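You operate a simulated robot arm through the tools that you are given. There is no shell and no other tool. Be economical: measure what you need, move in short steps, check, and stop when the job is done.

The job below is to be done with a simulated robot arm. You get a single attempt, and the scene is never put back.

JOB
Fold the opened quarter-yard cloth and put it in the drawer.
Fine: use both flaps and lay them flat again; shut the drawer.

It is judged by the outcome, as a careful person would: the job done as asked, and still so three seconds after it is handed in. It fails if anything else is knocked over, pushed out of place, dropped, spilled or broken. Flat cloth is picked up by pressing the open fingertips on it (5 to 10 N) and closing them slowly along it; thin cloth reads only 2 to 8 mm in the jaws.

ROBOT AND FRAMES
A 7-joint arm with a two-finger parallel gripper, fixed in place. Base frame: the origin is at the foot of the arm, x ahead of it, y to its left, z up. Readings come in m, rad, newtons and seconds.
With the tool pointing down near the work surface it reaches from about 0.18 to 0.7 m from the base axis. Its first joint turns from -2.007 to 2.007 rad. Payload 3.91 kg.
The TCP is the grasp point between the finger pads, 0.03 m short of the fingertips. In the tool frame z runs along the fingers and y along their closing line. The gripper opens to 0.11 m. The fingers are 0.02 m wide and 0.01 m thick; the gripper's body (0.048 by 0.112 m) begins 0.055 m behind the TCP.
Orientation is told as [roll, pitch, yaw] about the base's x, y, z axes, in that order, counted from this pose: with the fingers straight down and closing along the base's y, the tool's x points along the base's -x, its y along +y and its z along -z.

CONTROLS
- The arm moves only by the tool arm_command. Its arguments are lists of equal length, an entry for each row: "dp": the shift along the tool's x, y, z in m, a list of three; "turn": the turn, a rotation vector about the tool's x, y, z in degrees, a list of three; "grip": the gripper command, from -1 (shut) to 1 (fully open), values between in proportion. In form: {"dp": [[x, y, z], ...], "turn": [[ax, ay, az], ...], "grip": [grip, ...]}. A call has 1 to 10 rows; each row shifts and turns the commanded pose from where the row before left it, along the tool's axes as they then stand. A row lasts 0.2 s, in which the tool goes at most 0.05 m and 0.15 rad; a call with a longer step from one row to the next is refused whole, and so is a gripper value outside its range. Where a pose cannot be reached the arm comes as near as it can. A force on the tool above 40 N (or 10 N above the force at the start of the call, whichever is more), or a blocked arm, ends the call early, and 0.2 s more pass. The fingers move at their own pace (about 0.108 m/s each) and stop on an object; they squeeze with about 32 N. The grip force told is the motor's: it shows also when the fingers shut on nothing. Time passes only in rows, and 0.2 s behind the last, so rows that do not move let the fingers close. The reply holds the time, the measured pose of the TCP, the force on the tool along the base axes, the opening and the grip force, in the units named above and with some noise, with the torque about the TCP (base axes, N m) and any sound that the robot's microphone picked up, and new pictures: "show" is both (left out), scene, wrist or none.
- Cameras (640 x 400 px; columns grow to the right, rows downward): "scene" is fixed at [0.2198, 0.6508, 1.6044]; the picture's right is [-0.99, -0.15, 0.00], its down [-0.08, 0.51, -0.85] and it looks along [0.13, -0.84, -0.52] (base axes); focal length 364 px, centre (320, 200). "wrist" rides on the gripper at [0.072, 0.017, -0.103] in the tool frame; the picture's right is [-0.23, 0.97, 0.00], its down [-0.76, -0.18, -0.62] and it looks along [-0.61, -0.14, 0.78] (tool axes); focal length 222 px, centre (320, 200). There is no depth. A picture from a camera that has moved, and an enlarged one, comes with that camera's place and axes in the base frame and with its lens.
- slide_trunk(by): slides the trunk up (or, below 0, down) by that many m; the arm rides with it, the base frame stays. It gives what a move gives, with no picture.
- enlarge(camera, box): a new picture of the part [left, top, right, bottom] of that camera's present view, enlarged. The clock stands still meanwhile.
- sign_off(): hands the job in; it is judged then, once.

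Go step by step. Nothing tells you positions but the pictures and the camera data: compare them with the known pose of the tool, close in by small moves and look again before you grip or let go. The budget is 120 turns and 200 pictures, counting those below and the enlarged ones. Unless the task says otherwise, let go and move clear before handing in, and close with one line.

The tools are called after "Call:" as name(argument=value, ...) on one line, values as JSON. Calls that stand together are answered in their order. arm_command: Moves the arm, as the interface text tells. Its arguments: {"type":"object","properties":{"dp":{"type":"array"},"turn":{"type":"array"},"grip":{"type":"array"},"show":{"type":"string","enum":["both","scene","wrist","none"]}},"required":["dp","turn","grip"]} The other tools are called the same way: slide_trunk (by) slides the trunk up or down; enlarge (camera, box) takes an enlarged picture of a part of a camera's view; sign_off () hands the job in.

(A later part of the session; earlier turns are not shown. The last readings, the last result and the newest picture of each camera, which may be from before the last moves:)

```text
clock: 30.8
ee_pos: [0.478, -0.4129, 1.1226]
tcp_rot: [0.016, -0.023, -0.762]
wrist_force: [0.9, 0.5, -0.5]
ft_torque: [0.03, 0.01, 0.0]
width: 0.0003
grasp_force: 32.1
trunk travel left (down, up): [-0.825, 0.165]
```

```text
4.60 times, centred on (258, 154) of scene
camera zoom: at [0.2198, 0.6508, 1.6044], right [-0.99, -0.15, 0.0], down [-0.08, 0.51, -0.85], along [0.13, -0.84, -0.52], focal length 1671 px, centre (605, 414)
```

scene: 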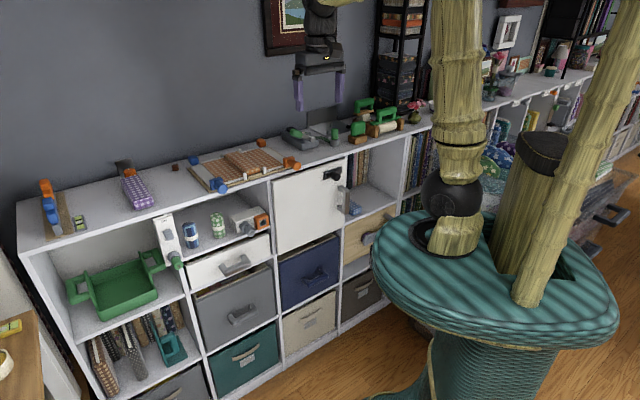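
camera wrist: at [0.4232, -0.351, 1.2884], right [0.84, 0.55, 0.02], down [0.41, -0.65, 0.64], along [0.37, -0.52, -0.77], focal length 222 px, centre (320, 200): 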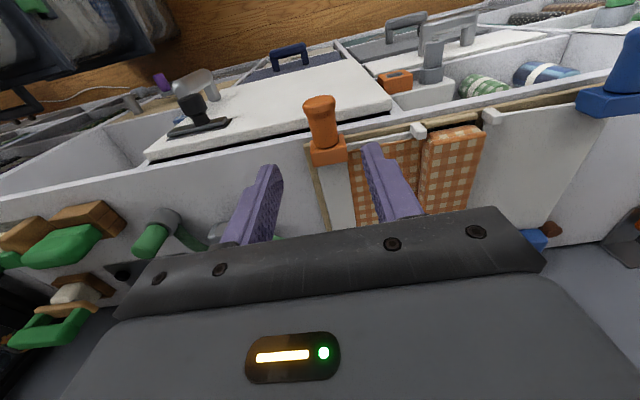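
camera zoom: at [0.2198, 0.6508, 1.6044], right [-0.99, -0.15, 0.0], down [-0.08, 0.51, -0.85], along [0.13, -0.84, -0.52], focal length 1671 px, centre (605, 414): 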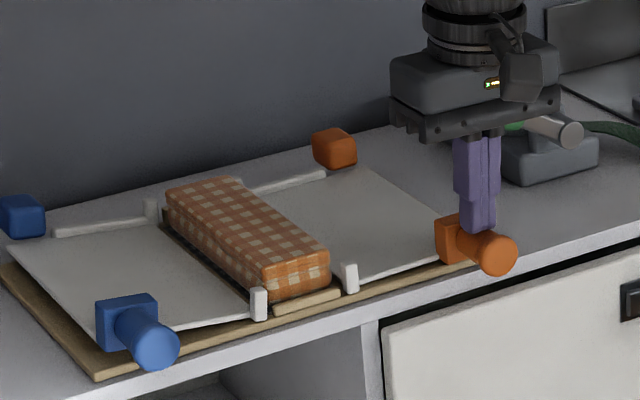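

Nearly flat. I'll press a few mm more, then rise and move back to look at the drawer.

Call:
arm_command(dp=[[0, 0, 0.004], [0, 0, 0.004], [0, 0, 0]], turn=[[0, 0, 0], [0, 0, 0], [0, 0, 0]], grip=[-1, -1, -1], show="none")

Call:
arm_command(dp=[[0, 0, -0.03], [0, 0, -0.05], [0.04, 0, 0], [0.04, 0, 0], [0.04, 0.02, 0], [0.03, 0.04, 0], [0.02, 0.04, 0], [0, 0.04, 0]], turn=[[0, 0, 0], [0, 0, 0], [0, 0, 0], [0, 0, 0], [0, 0, 0], [0, 0, 0], [0, 0, 0], [0, 0, 0]], grip=[-1, -1, -1, -1, -1, 0, 0, 0], show="both")

Call:
enlarge(camera="scene", box=[183, 110, 313, 197])

```text
clock: 31.6
ee_pos: [0.4754, -0.4148, 1.1191]
tcp_rot: [0.016, -0.035, -0.765]
wrist_force: [1.8, -6.0, 33.9]
ft_torque: [-0.05, 0.27, 0.16]
width: 0.0
grasp_force: 32.1
trunk travel left (down, up): [-0.825, 0.165]
```

```text
clock: 33.4
ee_pos: [0.4499, -0.1929, 1.1938]
tcp_rot: [0.016, -0.024, -0.763]
wrist_force: [-0.1, 0.5, -0.1]
ft_torque: [-0.02, 0.04, 0.03]
width: 0.0549
grasp_force: 0.0
trunk travel left (down, up): [-0.825, 0.165]
camera wrist: at [0.4056, -0.1304, 1.2943], right [0.84, 0.55, 0.02], down [0.41, -0.65, 0.64], along [0.36, -0.53, -0.77], focal length 222 px, centre (320, 200)
```

scene: 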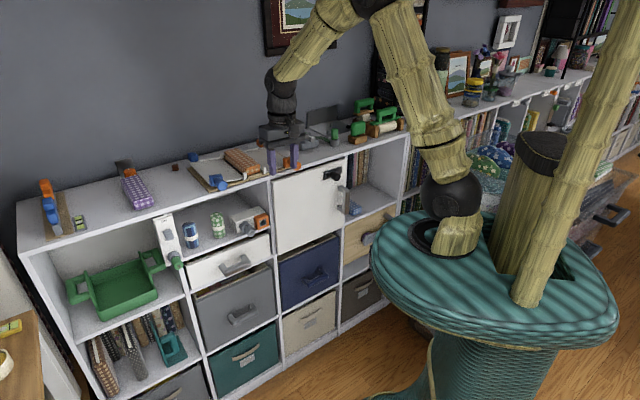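
wrist: 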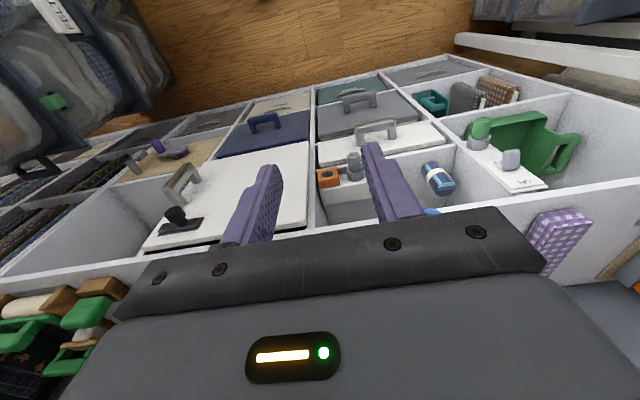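

```text
4.60 times, centred on (248, 154) of scene
camera zoom: at [0.2198, 0.6508, 1.6044], right [-0.99, -0.15, 0.0], down [-0.08, 0.51, -0.85], along [0.13, -0.84, -0.52], focal length 1671 px, centre (651, 414)
```

zoom: 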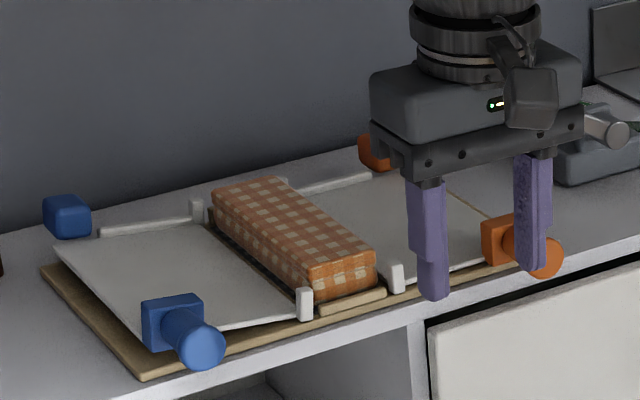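

The orange flap is flat. By pixel comparison the blue handle sits about 8 mm higher than at the start, so I'll press that one flat too.

Call:
arm_command(dp=[[-0.03, 0.03, 0], [-0.035, 0.03, 0], [-0.035, 0.03, 0], [-0.035, 0.026, 0], [-0.033, 0, 0], [0, 0, 0.03], [0, 0, 0.025], [0, 0, 0.01]], turn=[[0, 0, 0], [0, 0, 0], [0, 0, 0], [0, 0, 0], [0, 0, 0], [0, 0, 0], [0, 0, 0], [0, 0, 0]], grip=[-1, -1, -1, -1, -1, -1, -1, -1], show="none")

Call:
enlarge(camera="scene", box=[183, 110, 313, 197])

```text
clock: 35.2
ee_pos: [0.6503, -0.2252, 1.1328]
tcp_rot: [0.016, -0.024, -0.761]
wrist_force: [0.2, 1.0, 0.5]
ft_torque: [-0.06, 0.03, -0.02]
width: 0.0002
grasp_force: 31.8
trunk travel left (down, up): [-0.825, 0.165]
```

```text
4.60 times, centred on (248, 154) of scene
camera zoom: at [0.2198, 0.6508, 1.6044], right [-0.99, -0.15, 0.0], down [-0.08, 0.51, -0.85], along [0.13, -0.84, -0.52], focal length 1671 px, centre (651, 414)
```

zoom: 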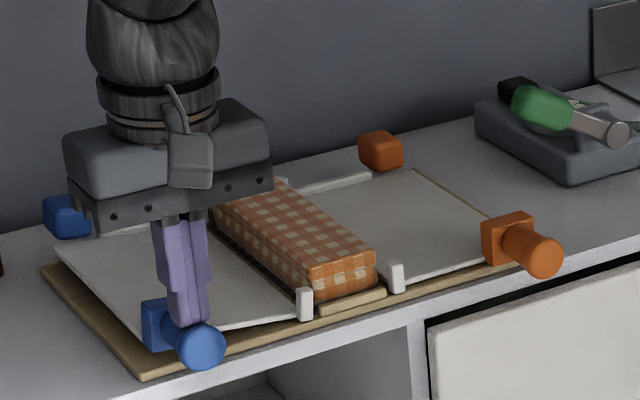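

Call:
arm_command(dp=[[0, 0, 0.006], [0, 0, 0.005], [0, 0, 0.004], [0, 0, 0.003], [0, 0, 0]], turn=[[0, 0, 0], [0, 0, 0], [0, 0, 0], [0, 0, 0], [0, 0, 0]], grip=[-1, -1, -1, -1, -1], show="none")

Call:
enlarge(camera="scene", box=[183, 110, 313, 197])

```text
clock: 36.4
ee_pos: [0.6515, -0.2268, 1.1206]
tcp_rot: [0.019, -0.035, -0.762]
wrist_force: [5.9, -1.0, 28.6]
ft_torque: [0.21, -0.01, -0.13]
width: 0.0
grasp_force: 31.2
trunk travel left (down, up): [-0.825, 0.165]
```

```text
4.60 times, centred on (248, 154) of scene
camera zoom: at [0.2198, 0.6508, 1.6044], right [-0.99, -0.15, 0.0], down [-0.08, 0.51, -0.85], along [0.13, -0.84, -0.52], focal length 1671 px, centre (651, 414)
```

zoom: 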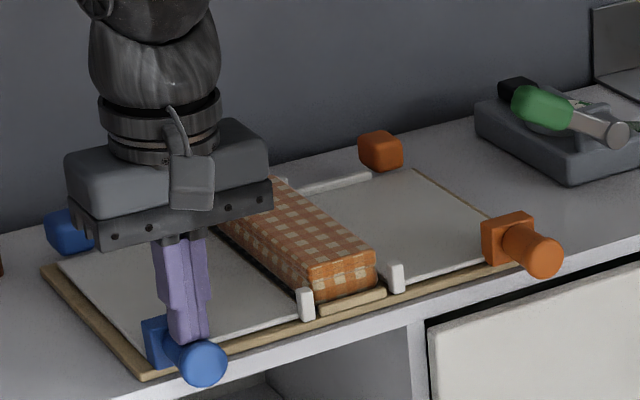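

Both flaps are flat. Now the drawer: I'll back away from the shelf and lower the trunk to look at the white drawer's handle.

Call:
arm_command(dp=[[0, 0, -0.04], [0, 0, -0.04], [0.045, 0, 0], [0.045, 0, 0], [0.045, 0, 0], [0.045, 0, 0], [0.045, 0, 0], [0.045, 0, 0]], turn=[[0, 0, 0], [0, 0, 0], [0, 0, 0], [0, 0, 0], [0, 0, 0], [0, 0, 0], [0, 0, 0], [0, 0, 0]], grip=[-1, -1, -1, -1, 0, 0, 0, 0], show="none")

Call:
slide_trunk(by=-0.25)

Call:
enlarge(camera="wrist", box=[0, 0, 640, 400])

Call:
enlarge(camera="scene", box=[150, 110, 350, 310])

```text
clock: 38.2
ee_pos: [0.4549, -0.0392, 1.1899]
tcp_rot: [0.017, -0.025, -0.761]
wrist_force: [-0.6, -0.1, -0.1]
ft_torque: [-0.01, -0.02, -0.01]
width: 0.055
grasp_force: 0.0
trunk travel left (down, up): [-0.825, 0.165]
```

```text
clock: 40.8
ee_pos: [0.4554, -0.0404, 0.9392]
tcp_rot: [0.016, -0.025, -0.761]
wrist_force: [-0.6, 0.5, -0.2]
ft_torque: [-0.03, -0.02, -0.02]
width: 0.0551
grasp_force: 0.1
trunk travel left (down, up): [-0.575, 0.415]
```

```text
1.00 times, centred on (320, 200) of wrist (not enlarged: the box is as wide or as high as the picture)
camera zoom: at [0.4113, 0.0222, 1.041], right [0.84, 0.55, 0.02], down [0.41, -0.65, 0.64], along [0.36, -0.53, -0.77], focal length 222 px, centre (320, 200)
```

zoom: 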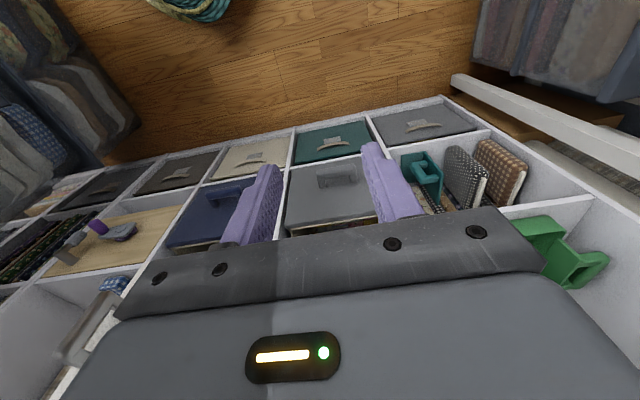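

```text
2.00 times, centred on (250, 210) of scene
camera zoom: at [0.2198, 0.6508, 1.6044], right [-0.99, -0.15, 0.0], down [-0.08, 0.51, -0.85], along [0.13, -0.84, -0.52], focal length 727 px, centre (460, 180)
```

zoom: 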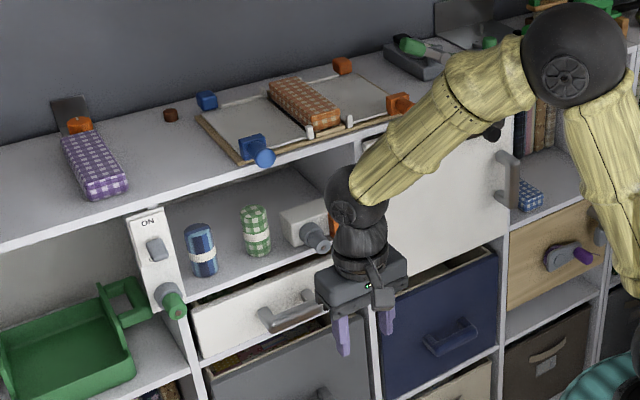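

I'll turn the tool so the fingers close front-to-back, then tilt it about 50° so they point out and down at the drawer's bar handle.

Call:
arm_command(dp=[[0, 0, 0], [0, 0, 0], [0, 0, 0], [0, 0, 0], [0, 0, 0], [0, 0, 0], [0, 0, 0], [0, 0, 0], [0, 0, 0], [0, 0, 0]], turn=[[0, 0, -8.5], [0, 0, -8.5], [0, 0, -8.5], [0, 0, -8.5], [0, 0, -8.5], [0, 0, -8.5], [0, 0, -8.5], [0, 0, -8.5], [0, 0, -8.5], [0, 0, -8.5]], grip=[0, 0, 0, 0, 0, 0, 0, 0, 0, 0], show="none")

Call:
arm_command(dp=[[0, 0, 0], [0, 0, 0], [0, 0, 0], [0, 0, 0], [0, 0, 0], [0, 0, 0], [0, 0, 0]], turn=[[0, 0, -5], [8.4, 0, 0], [8.4, 0, 0], [8.4, 0, 0], [8.4, 0, 0], [8.4, 0, 0], [8, 0, 0]], grip=[0, 0, 0, 0, 0, 0, 0], show="both")

```text
clock: 43.0
ee_pos: [0.4552, -0.0403, 0.9392]
tcp_rot: [-0.024, -0.016, 0.726]
wrist_force: [-0.3, -0.1, -0.4]
ft_torque: [0.0, -0.01, 0.01]
width: 0.055
grasp_force: 0.0
trunk travel left (down, up): [-0.575, 0.415]
```

```text
clock: 44.5
ee_pos: [0.4555, -0.0389, 0.9407]
tcp_rot: [-0.9, -0.015, 0.812]
wrist_force: [0.2, 0.1, -0.6]
ft_torque: [-0.02, 0.0, 0.0]
width: 0.0551
grasp_force: 0.0
trunk travel left (down, up): [-0.575, 0.415]
camera wrist: at [0.3384, -0.0305, 0.9891], right [-0.27, 0.59, -0.76], down [0.25, 0.81, 0.54], along [0.93, -0.04, -0.37], focal length 222 px, centre (320, 200)
```

scene: 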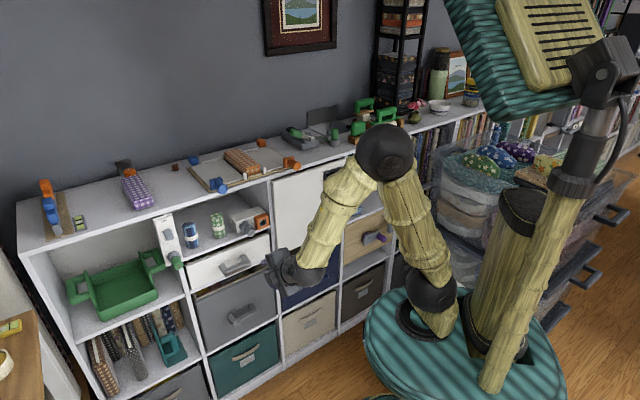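
wrist: 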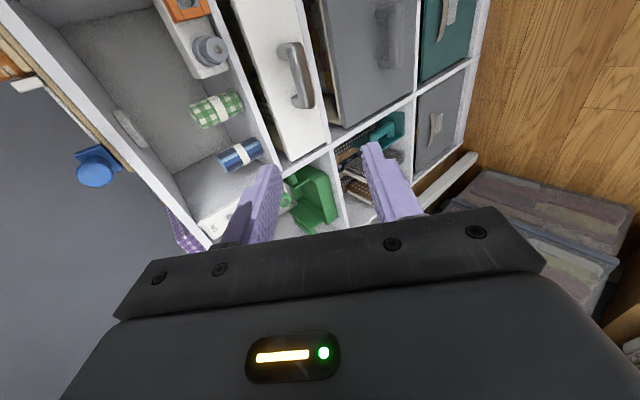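

Good view of the white drawer's bar handle. I'll enlarge it to locate it accurately.

Call:
enlarge(camera="wrist", box=[220, 20, 380, 120])

Call:
enlarge(camera="scene", box=[180, 220, 300, 295])

```text
4.00 times, centred on (300, 70) of wrist
camera zoom: at [0.3384, -0.0305, 0.9891], right [-0.27, 0.59, -0.76], down [0.25, 0.81, 0.54], along [0.93, -0.04, -0.37], focal length 888 px, centre (400, 720)
```

zoom: 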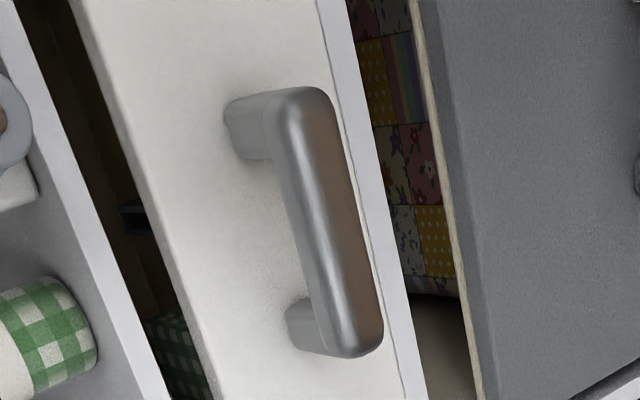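

```text
5.33 times, centred on (240, 258) of scene
camera zoom: at [0.2198, 0.6508, 1.6044], right [-0.99, -0.15, 0.0], down [-0.08, 0.51, -0.85], along [0.13, -0.84, -0.52], focal length 1938 px, centre (747, -107)
```

zoom: 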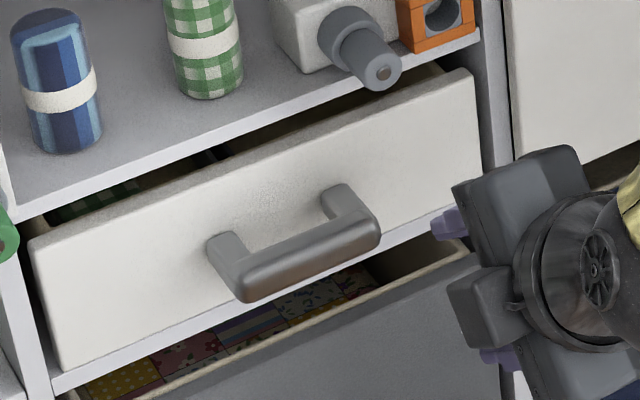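

The bar centre is at (0.641,-0.232,0.761). I'll lower the trunk 0.1 m and move to a pre-grasp point 8 cm short along the finger direction.

Call:
slide_trunk(by=-0.1)

Call:
arm_command(dp=[[0.0021, -0.0206, 0.0334], [0.0021, -0.0206, 0.0334], [0.0021, -0.0206, 0.0334], [0.0021, -0.0206, 0.0334], [0.0021, -0.0206, 0.0334]], turn=[[0, 0, 0], [0, 0, 0], [0, 0, 0], [0, 0, 0], [0, 0, 0]], grip=[-0.15, -0.15, -0.15, -0.15, -0.15], show="wrist")

Call:
enlarge(camera="scene", box=[180, 220, 300, 295])

```text
clock: 45.9
ee_pos: [0.4545, -0.0416, 0.8384]
tcp_rot: [-0.896, -0.017, 0.811]
wrist_force: [0.1, 0.0, -0.3]
ft_torque: [0.0, 0.02, -0.01]
width: 0.055
grasp_force: 0.1
trunk travel left (down, up): [-0.475, 0.515]
```

```text
clock: 47.1
ee_pos: [0.5877, -0.1808, 0.8153]
tcp_rot: [-0.896, -0.016, 0.809]
wrist_force: [0.3, 0.4, 0.1]
ft_torque: [0.01, 0.0, -0.03]
width: 0.0468
grasp_force: 0.1
trunk travel left (down, up): [-0.475, 0.515]
camera wrist: at [0.471, -0.1722, 0.8653], right [-0.28, 0.59, -0.76], down [0.25, 0.8, 0.54], along [0.93, -0.04, -0.37], focal length 222 px, centre (320, 200)
```

wrist: 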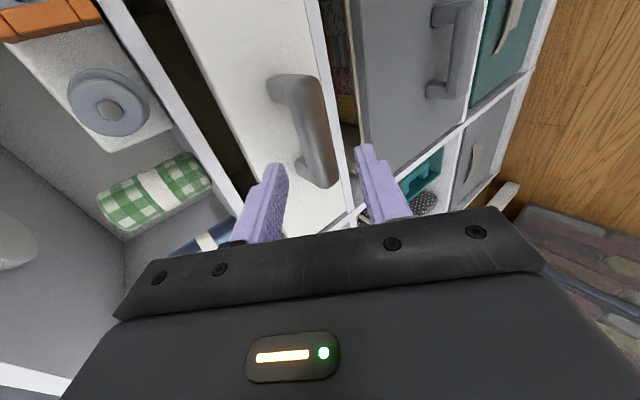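

```text
5.33 times, centred on (240, 258) of scene
camera zoom: at [0.2198, 0.6508, 1.6044], right [-0.99, -0.15, 0.0], down [-0.08, 0.51, -0.85], along [0.13, -0.84, -0.52], focal length 1938 px, centre (747, -107)
```

zoom: 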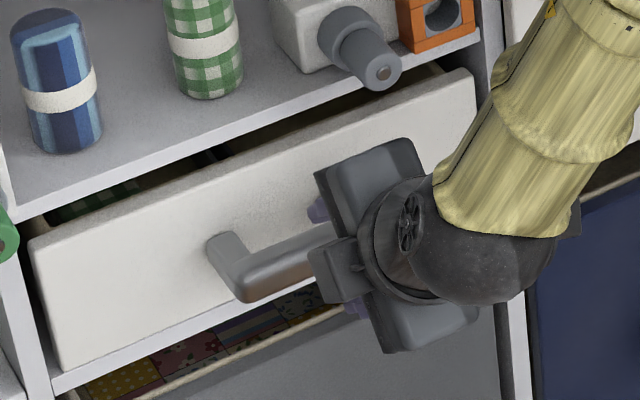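

The tool is lined up. I'll take a closer look at the bar relative to the fingertips.

Call:
enlarge(camera="wrist", box=[220, 60, 420, 220])

```text
2.50 times, centred on (320, 140) of wrist
camera zoom: at [0.471, -0.1722, 0.8653], right [-0.28, 0.59, -0.76], down [0.25, 0.8, 0.54], along [0.93, -0.04, -0.37], focal length 555 px, centre (320, 350)
```

zoom: 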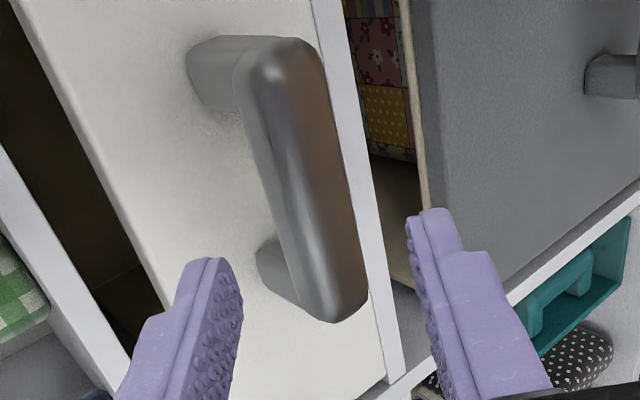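

The bar position is confirmed. I'll advance 7.9 cm along the fingers, then close.

Call:
arm_command(dp=[[0, -0.002, 0.03], [0, -0.0016, 0.03], [0, 0, 0.018]], turn=[[0, 0, 0], [0, 0, 0], [0, 0, 0]], grip=[-0.15, -0.15, -0.15], show="wrist")

Call:
enlarge(camera="wrist", box=[220, 60, 420, 220])

```text
clock: 47.9
ee_pos: [0.6329, -0.2252, 0.7719]
tcp_rot: [-0.899, -0.017, 0.809]
wrist_force: [-11.2, 6.8, 6.6]
ft_torque: [-0.29, -0.26, -0.21]
width: 0.0454
grasp_force: 0.0
trunk travel left (down, up): [-0.475, 0.515]
camera wrist: at [0.5169, -0.2161, 0.8215], right [-0.27, 0.59, -0.76], down [0.25, 0.81, 0.54], along [0.93, -0.04, -0.37], focal length 222 px, centre (320, 200)
```

wrist: 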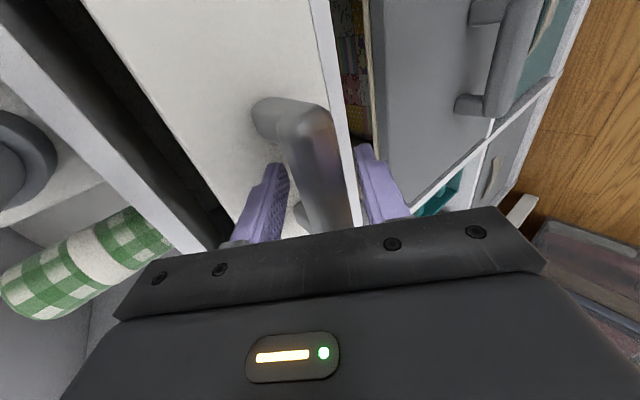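

```text
2.50 times, centred on (320, 140) of wrist
camera zoom: at [0.5169, -0.2161, 0.8215], right [-0.27, 0.59, -0.76], down [0.25, 0.81, 0.54], along [0.93, -0.04, -0.37], focal length 555 px, centre (320, 350)
```

zoom: 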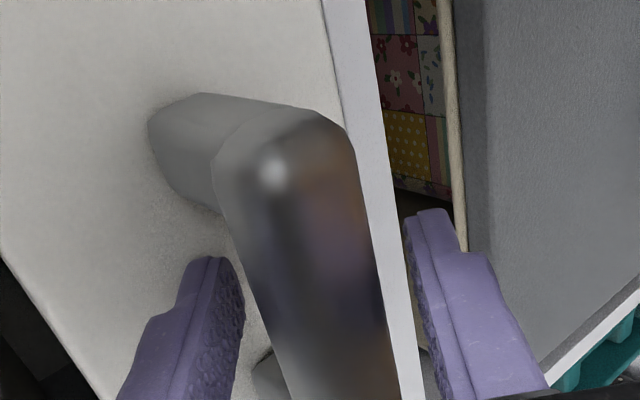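

The bar is between the fingers and the upper tip lightly touches the drawer front. I'll back off 4 mm and close.

Call:
arm_command(dp=[[0, 0, -0.005], [0, 0, 0], [0, 0, 0], [0, 0, 0]], turn=[[0, 0, 0], [0, 0, 0], [0, 0, 0], [0, 0, 0]], grip=[-0.15, -0.5, -0.8, -0.8], show="none")

```text
clock: 48.9
ee_pos: [0.6325, -0.2237, 0.7738]
tcp_rot: [-0.895, -0.019, 0.809]
wrist_force: [0.2, -2.1, -7.0]
ft_torque: [0.44, -0.76, -0.55]
width: 0.0359
grasp_force: 44.6
trunk travel left (down, up): [-0.475, 0.515]
```

Gripped on the bar. I'll pull straight out toward the robot, first a little.

Call:
arm_command(dp=[[0, 0.0062, -0.0078], [0, 0.0062, -0.0078], [0, 0.0125, -0.0156], [0, 0, 0]], turn=[[0, 0, 0], [0, 0, 0], [0, 0, 0], [0, 0, 0]], grip=[-0.8, -0.8, -0.8, -0.8], show="scene")

```text
clock: 49.9
ee_pos: [0.6037, -0.1948, 0.7714]
tcp_rot: [-0.896, -0.018, 0.811]
wrist_force: [-0.1, 3.4, -12.4]
ft_torque: [0.4, -0.48, -0.68]
width: 0.0359
grasp_force: 44.8
trunk travel left (down, up): [-0.475, 0.515]
```

scene: 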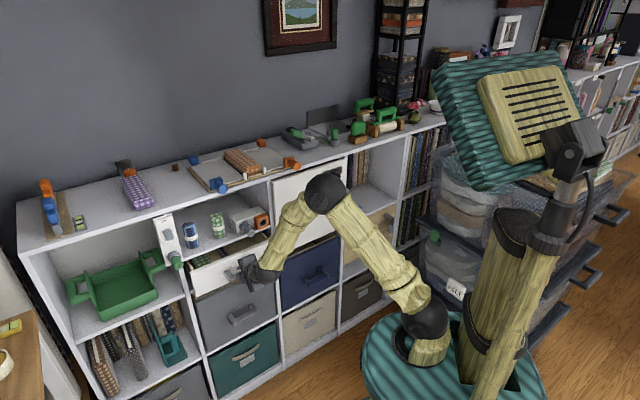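

The drawer slides. I'll pull another 15 cm.

Call:
arm_command(dp=[[0, 0.0187, -0.0234], [0, 0.0187, -0.0234], [0, 0.0187, -0.0234], [0, 0.0187, -0.0234], [0, 0.0187, -0.0234], [0, 0, 0]], turn=[[0, 0, 0], [0, 0, 0], [0, 0, 0], [0, 0, 0], [0, 0, 0], [0, 0, 0]], grip=[-0.8, -0.8, -0.8, -0.8, -0.8, -0.8], show="none")

Call:
enlarge(camera="scene", box=[150, 190, 310, 310])

```text
clock: 51.3
ee_pos: [0.4963, -0.0883, 0.7725]
tcp_rot: [-0.897, -0.016, 0.816]
wrist_force: [19.0, 21.2, -13.1]
ft_torque: [0.94, -1.09, 0.18]
width: 0.0361
grasp_force: 44.9
trunk travel left (down, up): [-0.475, 0.515]
```

```text
3.33 times, centred on (230, 250) of scene
camera zoom: at [0.2198, 0.6508, 1.6044], right [-0.99, -0.15, 0.0], down [-0.08, 0.51, -0.85], along [0.13, -0.84, -0.52], focal length 1212 px, centre (620, 33)
```

zoom: 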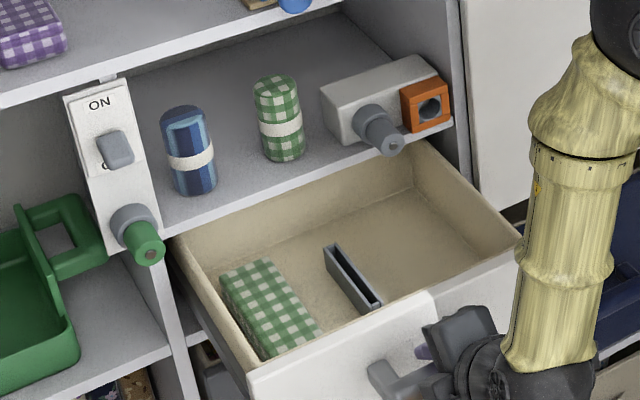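

The drawer is open, with a green folded cloth and a divider inside and free space on the right. I'll ease the sideways load, pull 3 cm more, then release.

Call:
arm_command(dp=[[-0.004, 0, 0], [0, 0.0094, -0.0117], [0, 0.0094, -0.0117], [0, 0, 0], [0, 0, 0], [0, 0, 0]], turn=[[0, 0, 0], [0, 0, 0], [0, 0, 0], [0, 0, 0], [0, 0, 0], [0, 0, 0]], grip=[-0.8, -0.8, -0.8, -0.8, -0.1, -0.1], show="none")

```text
clock: 52.7
ee_pos: [0.4767, -0.0678, 0.7713]
tcp_rot: [-0.896, -0.015, 0.809]
wrist_force: [-0.7, 0.5, 0.2]
ft_torque: [-0.01, -0.02, 0.0]
width: 0.0495
grasp_force: 0.1
trunk travel left (down, up): [-0.475, 0.515]
```

Released. I'll retract along the fingers, raise the trunk and turn the tool back upright.

Call:
arm_command(dp=[[0, 0, -0.03], [0, 0, -0.03], [0, -0.01, -0.03], [0, -0.03, -0.02], [0, -0.03, -0.02], [0, -0.03, -0.02]], turn=[[0, 0, 0], [0, 0, 0], [0, 0, 0], [0, 0, 0], [0, 0, 0], [0, 0, 0]], grip=[-0.1, -0.1, -0.1, -0.1, -0.1, -0.1], show="none")

Call:
slide_trunk(by=0.35)

Call:
arm_command(dp=[[0, 0, 0], [0, 0, 0], [0, 0, 0], [0, 0, 0], [0, 0, 0], [0, 0, 0]], turn=[[-8.4, 0, 0], [-8.4, 0, 0], [-8.4, 0, 0], [-8.4, 0, 0], [-8.4, 0, 0], [-8.4, 0, 0]], grip=[0.5, 0.5, 0.5, 0.5, 0.5, 0.5], show="none")

Call:
enlarge(camera="scene", box=[150, 110, 330, 310])

```text
clock: 54.1
ee_pos: [0.4419, -0.0301, 0.945]
tcp_rot: [-0.898, -0.016, 0.81]
wrist_force: [0.2, 0.3, -0.5]
ft_torque: [0.02, -0.03, -0.03]
width: 0.0497
grasp_force: 0.0
out of reach, approached as far as the arm can: row 3
trunk travel left (down, up): [-0.475, 0.515]
```

```text
clock: 57.5
ee_pos: [0.4403, -0.0288, 1.2945]
tcp_rot: [-0.898, -0.016, 0.81]
wrist_force: [-1.0, 0.1, -0.1]
ft_torque: [0.01, 0.0, 0.0]
width: 0.0497
grasp_force: 0.0
trunk travel left (down, up): [-0.825, 0.165]
```

```text
clock: 58.9
ee_pos: [0.442, -0.03, 1.2949]
tcp_rot: [-0.015, -0.017, 0.809]
wrist_force: [0.2, 0.2, -0.3]
ft_torque: [0.01, 0.05, -0.01]
width: 0.0824
grasp_force: 0.0
trunk travel left (down, up): [-0.825, 0.165]
```

```text
2.00 times, centred on (240, 210) of scene
camera zoom: at [0.2198, 0.6508, 1.6044], right [-0.99, -0.15, 0.0], down [-0.08, 0.51, -0.85], along [0.13, -0.84, -0.52], focal length 727 px, centre (480, 180)
```

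zoom: 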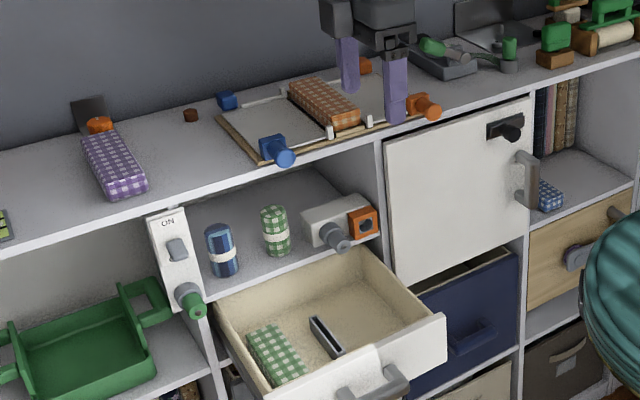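

Drawer open. Now I'll turn the tool back to the board orientation and tilt it 25° outward for reaching the cloth.

Call:
arm_command(dp=[[0, 0, 0], [0, 0, 0], [0, 0, 0], [0, 0, 0], [0, 0, 0], [0, 0, 0], [0, 0, 0], [0, 0, 0], [0, 0, 0], [0, 0, 0]], turn=[[0, 0, 8.5], [0, 0, 8.5], [0, 0, 8.5], [0, 0, 8.5], [0, 0, 8.5], [0, 0, 8.5], [0, 0, 8.5], [0, 0, 8.5], [0, 0, 8.5], [0, 0, 8.5]], grip=[0.5, 0.5, 0.5, 0.5, 0.5, 0.5, 0.5, 0.5, 0.5, 0.5], show="none")

Call:
arm_command(dp=[[0, 0, 0], [0, 0, 0], [0, 0, 0], [0, 0, 0], [-0.03, -0.03, 0], [-0.03, -0.03, 0], [-0.03, -0.03, 0], [-0.03, -0.02, 0]], turn=[[0, 0, 5.2], [0, -8.4, 0], [0, -8.4, 0], [0, -8.2, 0], [0, 0, 0], [0, 0, 0], [0, 0, 0], [0, 0, 0]], grip=[0.5, 0.5, 0.5, 0.5, 0.5, 0.5, 0.5, 0.5], show="wrist")

```text
clock: 61.1
ee_pos: [0.4399, -0.0297, 1.2963]
tcp_rot: [0.015, -0.019, -0.676]
wrist_force: [-0.4, 0.7, 0.2]
ft_torque: [-0.01, 0.03, 0.0]
width: 0.0826
grasp_force: 0.0
trunk travel left (down, up): [-0.825, 0.165]
```

```text
clock: 62.9
ee_pos: [0.4408, -0.1826, 1.3464]
tcp_rot: [0.017, -0.454, -0.771]
wrist_force: [0.1, 0.2, 0.2]
ft_torque: [0.0, 0.0, -0.02]
width: 0.0824
grasp_force: 0.1
trunk travel left (down, up): [-0.825, 0.165]
camera wrist: at [0.3718, -0.0951, 1.4081], right [0.82, 0.56, 0.12], down [0.16, -0.42, 0.89], along [0.55, -0.71, -0.44], focal length 222 px, centre (320, 200)
```

wrist: 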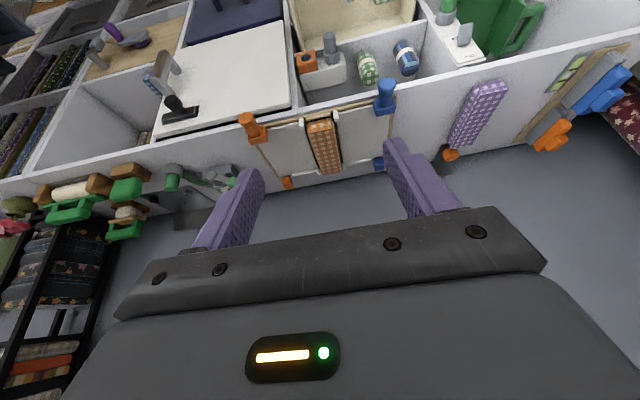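

The tilted view shows the whole board. I'll enlarge to measure the cloth.

Call:
enlarge(camera="wrist", box=[240, 80, 400, 190])

Call:
enlarge(camera="scene", box=[213, 125, 293, 185])

```text
3.64 times, centred on (320, 135) of wrist
camera zoom: at [0.3718, -0.0951, 1.4081], right [0.82, 0.56, 0.12], down [0.16, -0.42, 0.89], along [0.55, -0.71, -0.44], focal length 808 px, centre (320, 436)
```

zoom: 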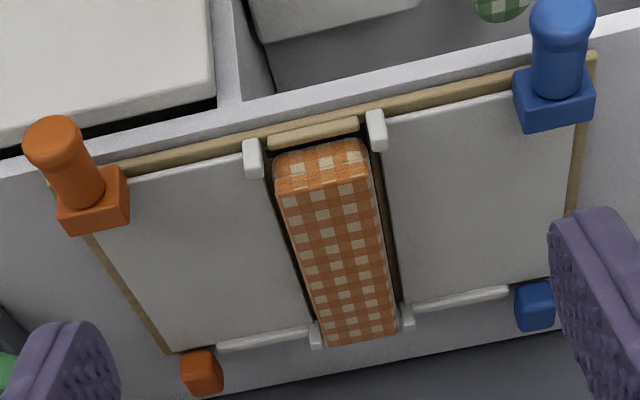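

```text
6.67 times, centred on (253, 155) of scene
camera zoom: at [0.2198, 0.6508, 1.6044], right [-0.99, -0.15, 0.0], down [-0.08, 0.51, -0.85], along [0.13, -0.84, -0.52], focal length 2423 px, centre (767, 500)
```

zoom: 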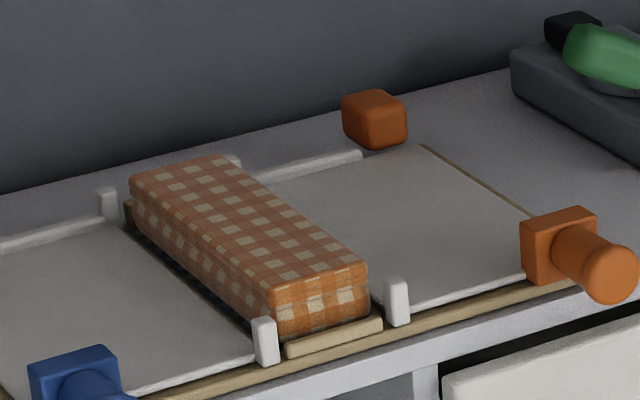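

The cloth's top front edge is at about radial 0.668 m, e≈0.158, top z≈1.094, and it is 5 cm wide. I'll move to a pre-grasp point above its front part.

Call:
arm_command(dp=[[-0.019, -0.0023, 0.0363], [-0.019, -0.0023, 0.0363], [-0.019, -0.0023, 0.0363], [-0.019, -0.0023, 0.0363], [-0.019, -0.0023, 0.0363], [-0.019, -0.0023, 0.0363], [-0.019, -0.0023, 0.0363]], turn=[[0, 0, 0], [0, 0, 0], [0, 0, 0], [0, 0, 0], [0, 0, 0], [0, 0, 0], [0, 0, 0]], grip=[0.4, 0.4, 0.4, 0.4, 0.4, 0.4, 0.4], show="wrist")

Call:
enlarge(camera="scene", box=[203, 110, 303, 185])

```text
clock: 64.5
ee_pos: [0.6021, -0.3554, 1.176]
tcp_rot: [0.018, -0.453, -0.773]
wrist_force: [0.8, 0.0, -0.1]
ft_torque: [0.01, 0.01, -0.01]
width: 0.0769
grasp_force: 0.1
trunk travel left (down, up): [-0.825, 0.165]
camera wrist: at [0.5324, -0.2672, 1.2368], right [0.82, 0.56, 0.11], down [0.17, -0.42, 0.89], along [0.55, -0.71, -0.44], focal length 222 px, centre (320, 200)
```

wrist: 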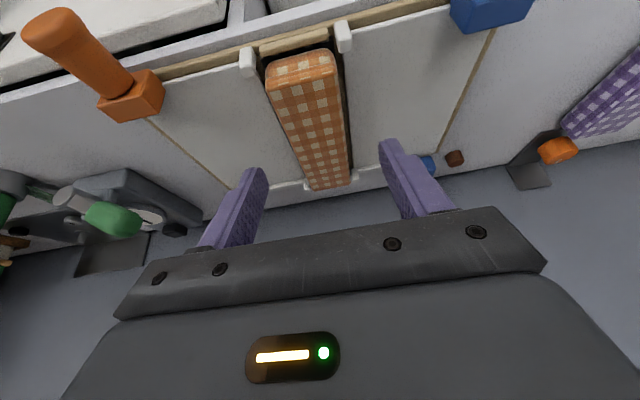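

```text
5.33 times, centred on (253, 148) of scene
camera zoom: at [0.2198, 0.6508, 1.6044], right [-0.99, -0.15, 0.0], down [-0.08, 0.51, -0.85], along [0.13, -0.84, -0.52], focal length 1938 px, centre (677, 480)
```

zoom: 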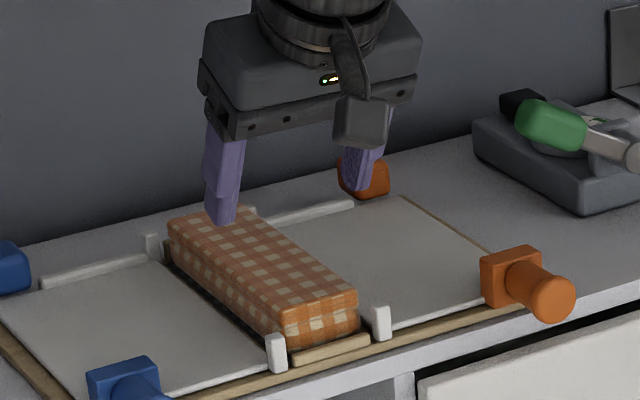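

Aligned. I'll advance along the fingers to straddle the cloth.

Call:
arm_command(dp=[[0, -0.001, 0.03], [0, -0.001, 0.03], [0, 0, 0.02], [0, 0, 0.005]], turn=[[0, 0, 0], [0, 0, 0], [0, 0, 0], [0, 0, 0]], grip=[0.4, 0.4, 0.4, 0.4], show="wrist")

Call:
enlarge(camera="scene", box=[203, 110, 303, 185])

```text
clock: 65.5
ee_pos: [0.6258, -0.3781, 1.0991]
tcp_rot: [0.017, -0.452, -0.774]
wrist_force: [-0.4, 0.2, -0.2]
ft_torque: [0.03, 0.02, -0.01]
width: 0.077
grasp_force: 0.1
trunk travel left (down, up): [-0.825, 0.165]
camera wrist: at [0.5564, -0.2911, 1.1595], right [0.82, 0.56, 0.12], down [0.16, -0.42, 0.89], along [0.55, -0.71, -0.44], focal length 222 px, centre (320, 200)
```

wrist: 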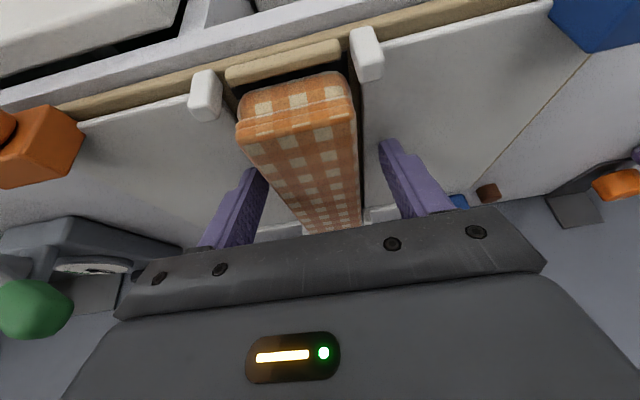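

```text
5.33 times, centred on (253, 148) of scene
camera zoom: at [0.2198, 0.6508, 1.6044], right [-0.99, -0.15, 0.0], down [-0.08, 0.51, -0.85], along [0.13, -0.84, -0.52], focal length 1938 px, centre (677, 480)
```

zoom: 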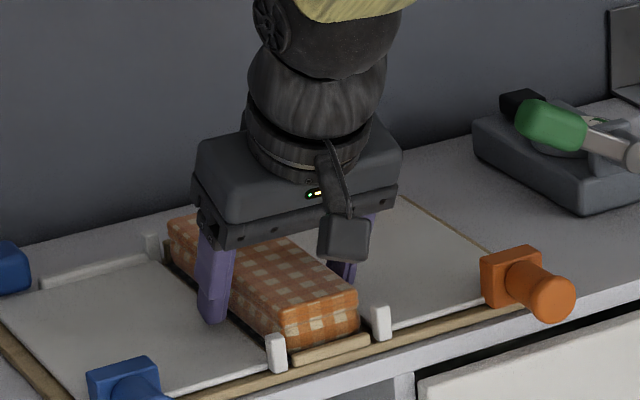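

The fingers straddle the cloth. I'll go 4 mm lower and close slowly.

Call:
arm_command(dp=[[0, 0, 0.004], [0, 0, 0], [0, 0, 0], [0, 0, 0], [0, 0, 0]], turn=[[0, 0, 0], [0, 0, 0], [0, 0, 0], [0, 0, 0], [0, 0, 0]], grip=[0.4, 0.1, -0.1, -0.25, -0.4], show="wrist")

Call:
enlarge(camera="scene", box=[203, 110, 303, 185])

```text
clock: 66.7
ee_pos: [0.6268, -0.3812, 1.0958]
tcp_rot: [0.018, -0.456, -0.774]
wrist_force: [-0.7, -1.3, 3.5]
ft_torque: [-0.24, 0.04, -0.08]
width: 0.0561
grasp_force: 32.2
trunk travel left (down, up): [-0.825, 0.165]
camera wrist: at [0.5577, -0.2929, 1.1567], right [0.82, 0.56, 0.12], down [0.16, -0.42, 0.89], along [0.55, -0.71, -0.44], focal length 222 px, centre (320, 200)
```

wrist: 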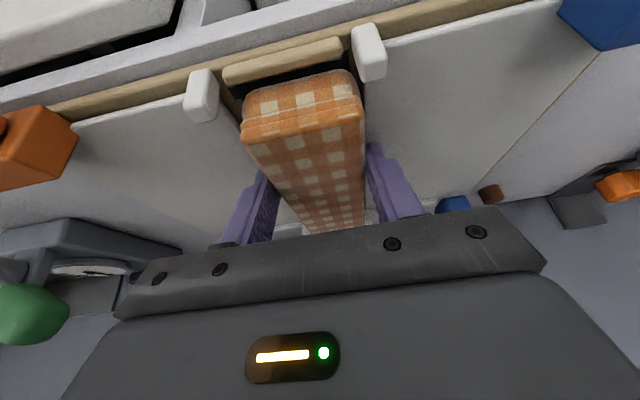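

```text
5.33 times, centred on (253, 148) of scene
camera zoom: at [0.2198, 0.6508, 1.6044], right [-0.99, -0.15, 0.0], down [-0.08, 0.51, -0.85], along [0.13, -0.84, -0.52], focal length 1938 px, centre (677, 480)
```

zoom: 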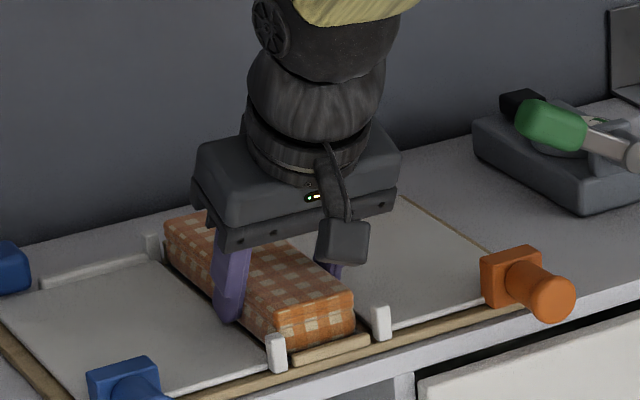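

The cloth is held (56 mm, 32 N). I'll lift straight up and check.

Call:
arm_command(dp=[[-0.0044, 0, -0.009], [-0.0088, 0, -0.018], [-0.0132, 0, -0.027]], turn=[[0, 0, 0], [0, 0, 0], [0, 0, 0]], grip=[-0.5, -0.5, -0.5], show="wrist")

Call:
enlarge(camera="scene", box=[203, 100, 303, 175])

```text
clock: 67.5
ee_pos: [0.6256, -0.3797, 1.1569]
tcp_rot: [0.018, -0.456, -0.773]
wrist_force: [-0.2, 0.8, -0.5]
ft_torque: [0.02, 0.0, 0.05]
width: 0.0558
grasp_force: 32.2
trunk travel left (down, up): [-0.825, 0.165]
camera wrist: at [0.5564, -0.2924, 1.2182], right [0.82, 0.56, 0.12], down [0.16, -0.42, 0.89], along [0.55, -0.71, -0.44], focal length 222 px, centre (320, 200)
```

wrist: 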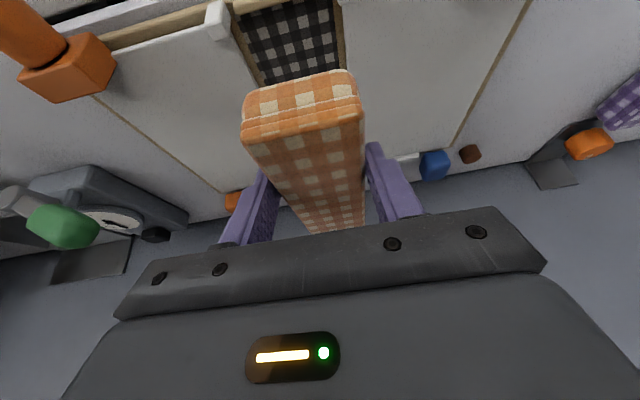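

```text
5.33 times, centred on (253, 138) of scene
camera zoom: at [0.2198, 0.6508, 1.6044], right [-0.99, -0.15, 0.0], down [-0.08, 0.51, -0.85], along [0.13, -0.84, -0.52], focal length 1938 px, centre (677, 533)
```

zoom: 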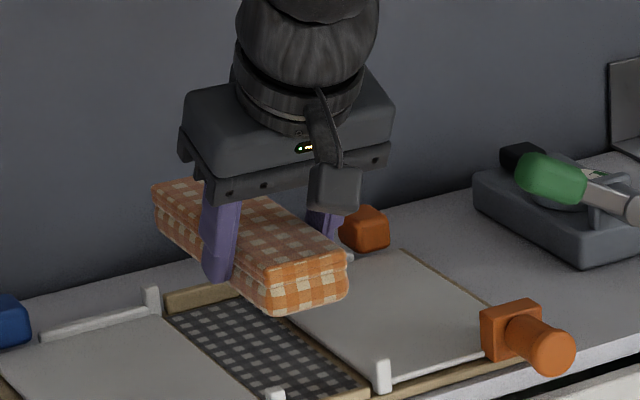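

The cloth is held level and stiff. With this tilt, though, the camera bracket could hit the drawer front when placing. I'll set it back down 1 cm closer to me and regrip it near its front with an upright tool.

Call:
arm_command(dp=[[0.009, 0, -0.0044], [0.0132, 0, 0.027], [0.0105, 0, 0.0215], [0.0022, 0, 0.0045], [0, 0, 0]], turn=[[0, 0, 0], [0, 0, 0], [0, 0, 0], [0, 0, 0], [0, 0, 0]], grip=[-0.5, -0.5, -0.5, -0.5, -0.5], show="wrist")

Call:
enlarge(camera="scene", box=[203, 110, 303, 185])

```text
clock: 68.7
ee_pos: [0.6199, -0.3741, 1.0996]
tcp_rot: [0.02, -0.462, -0.773]
wrist_force: [8.3, -2.8, 25.3]
ft_torque: [0.41, 0.73, -0.15]
width: 0.0558
grasp_force: 31.8
trunk travel left (down, up): [-0.825, 0.165]
camera wrist: at [0.5502, -0.2862, 1.1609], right [0.82, 0.56, 0.12], down [0.16, -0.42, 0.89], along [0.55, -0.71, -0.43], focal length 222 px, centre (320, 200)
```

wrist: 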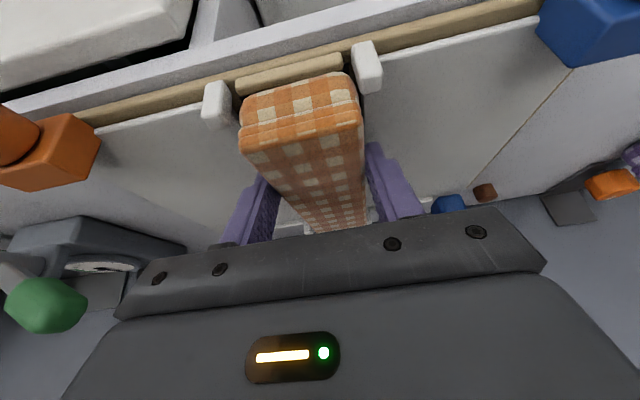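

```text
5.33 times, centred on (253, 148) of scene
camera zoom: at [0.2198, 0.6508, 1.6044], right [-0.99, -0.15, 0.0], down [-0.08, 0.51, -0.85], along [0.13, -0.84, -0.52], focal length 1938 px, centre (677, 480)
```

zoom: 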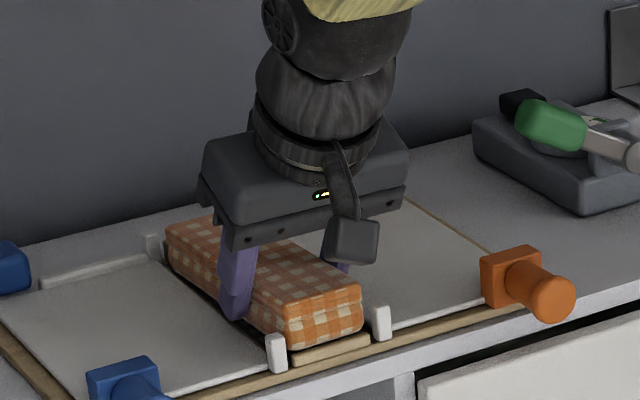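

It's set down. I'll release, retract, and turn the tool upright.

Call:
arm_command(dp=[[0, 0, -0.001], [0, 0, 0], [0, 0, -0.03], [0, 0, -0.03], [0, 0, -0.03], [0.01, 0, 0], [0.01, 0, 0], [0.005, 0, 0]], turn=[[0, 0, 0], [0, 0, 0], [0, 0, 0], [0, 0, 0], [0, 0, 0], [0, 8, 0], [0, 8, 0], [0, 8, 0]], grip=[0.4, 0.4, 0.4, 0.4, 0.4, 0.4, 0.4, 0.4], show="wrist")

Call:
enlarge(camera="scene", box=[203, 110, 303, 185])

```text
clock: 70.5
ee_pos: [0.5733, -0.3314, 1.1697]
tcp_rot: [0.017, -0.031, -0.764]
wrist_force: [0.0, -1.5, -0.2]
ft_torque: [-0.01, 0.02, -0.03]
width: 0.077
grasp_force: 0.0
trunk travel left (down, up): [-0.825, 0.165]
camera wrist: at [0.5294, -0.2682, 1.2714], right [0.84, 0.55, 0.02], down [0.4, -0.65, 0.64], along [0.37, -0.53, -0.76], focal length 222 px, centre (320, 200)
```

wrist: 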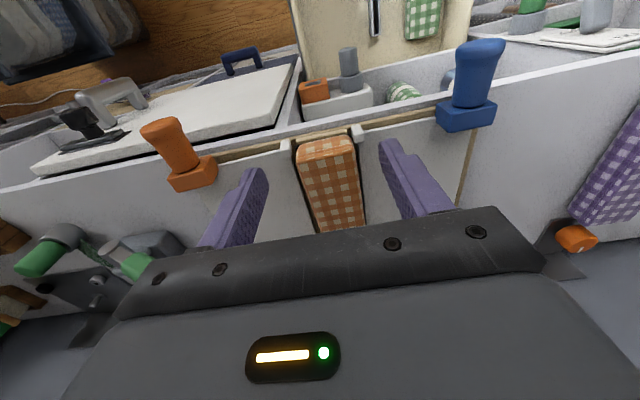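

```text
5.33 times, centred on (253, 148) of scene
camera zoom: at [0.2198, 0.6508, 1.6044], right [-0.99, -0.15, 0.0], down [-0.08, 0.51, -0.85], along [0.13, -0.84, -0.52], focal length 1938 px, centre (677, 480)
```

zoom: 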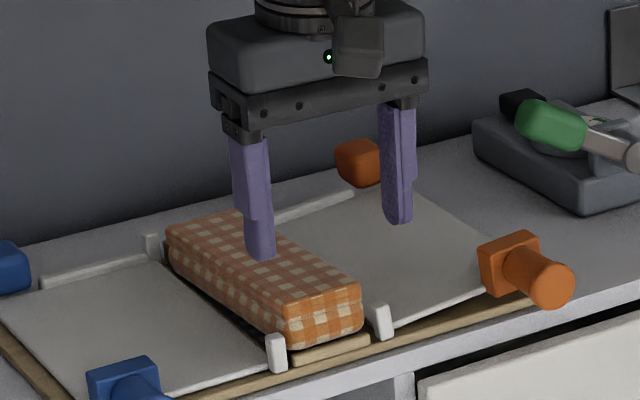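

The tool is upright over the cloth. The orange flap lifted a few mm, which I'll re-press later. Now I'll go out 4.5 cm and down to straddle the cloth's front end.

Call:
arm_command(dp=[[-0.022, 0.001, 0], [-0.023, 0, 0], [0, 0, 0.03], [0, 0, 0.03], [0, 0, 0.013]], turn=[[0, 0, 0], [0, 0, 0], [0, 0, 0], [0, 0, 0], [0, 0, 0]], grip=[0.4, 0.4, 0.4, 0.4, 0.4], show="wrist")

Call:
enlarge(camera="scene", box=[203, 110, 303, 185])

```text
clock: 71.7
ee_pos: [0.6072, -0.3626, 1.0984]
tcp_rot: [0.016, -0.035, -0.765]
wrist_force: [0.3, -0.9, 0.6]
ft_torque: [0.01, -0.04, 0.02]
width: 0.0771
grasp_force: 0.0
trunk travel left (down, up): [-0.825, 0.165]
camera wrist: at [0.5635, -0.2992, 1.1995], right [0.84, 0.54, 0.02], down [0.4, -0.65, 0.65], along [0.37, -0.53, -0.76], focal length 222 px, centre (320, 200)
```

wrist: 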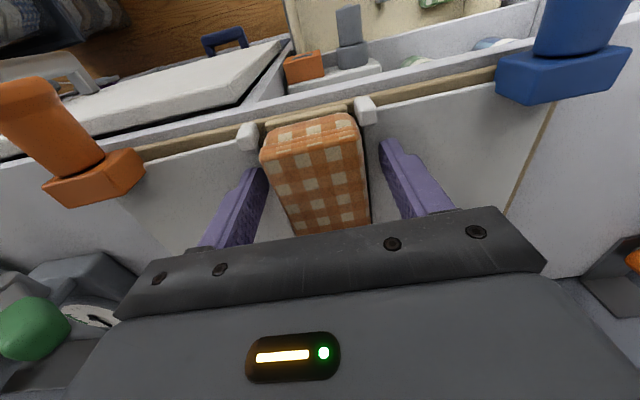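

```text
5.33 times, centred on (253, 148) of scene
camera zoom: at [0.2198, 0.6508, 1.6044], right [-0.99, -0.15, 0.0], down [-0.08, 0.51, -0.85], along [0.13, -0.84, -0.52], focal length 1938 px, centre (677, 480)
```

zoom: 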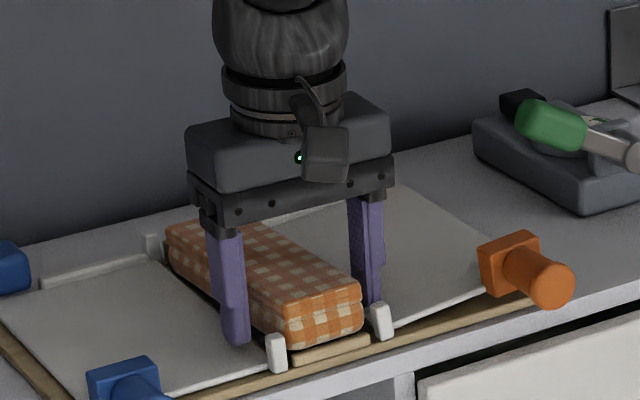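

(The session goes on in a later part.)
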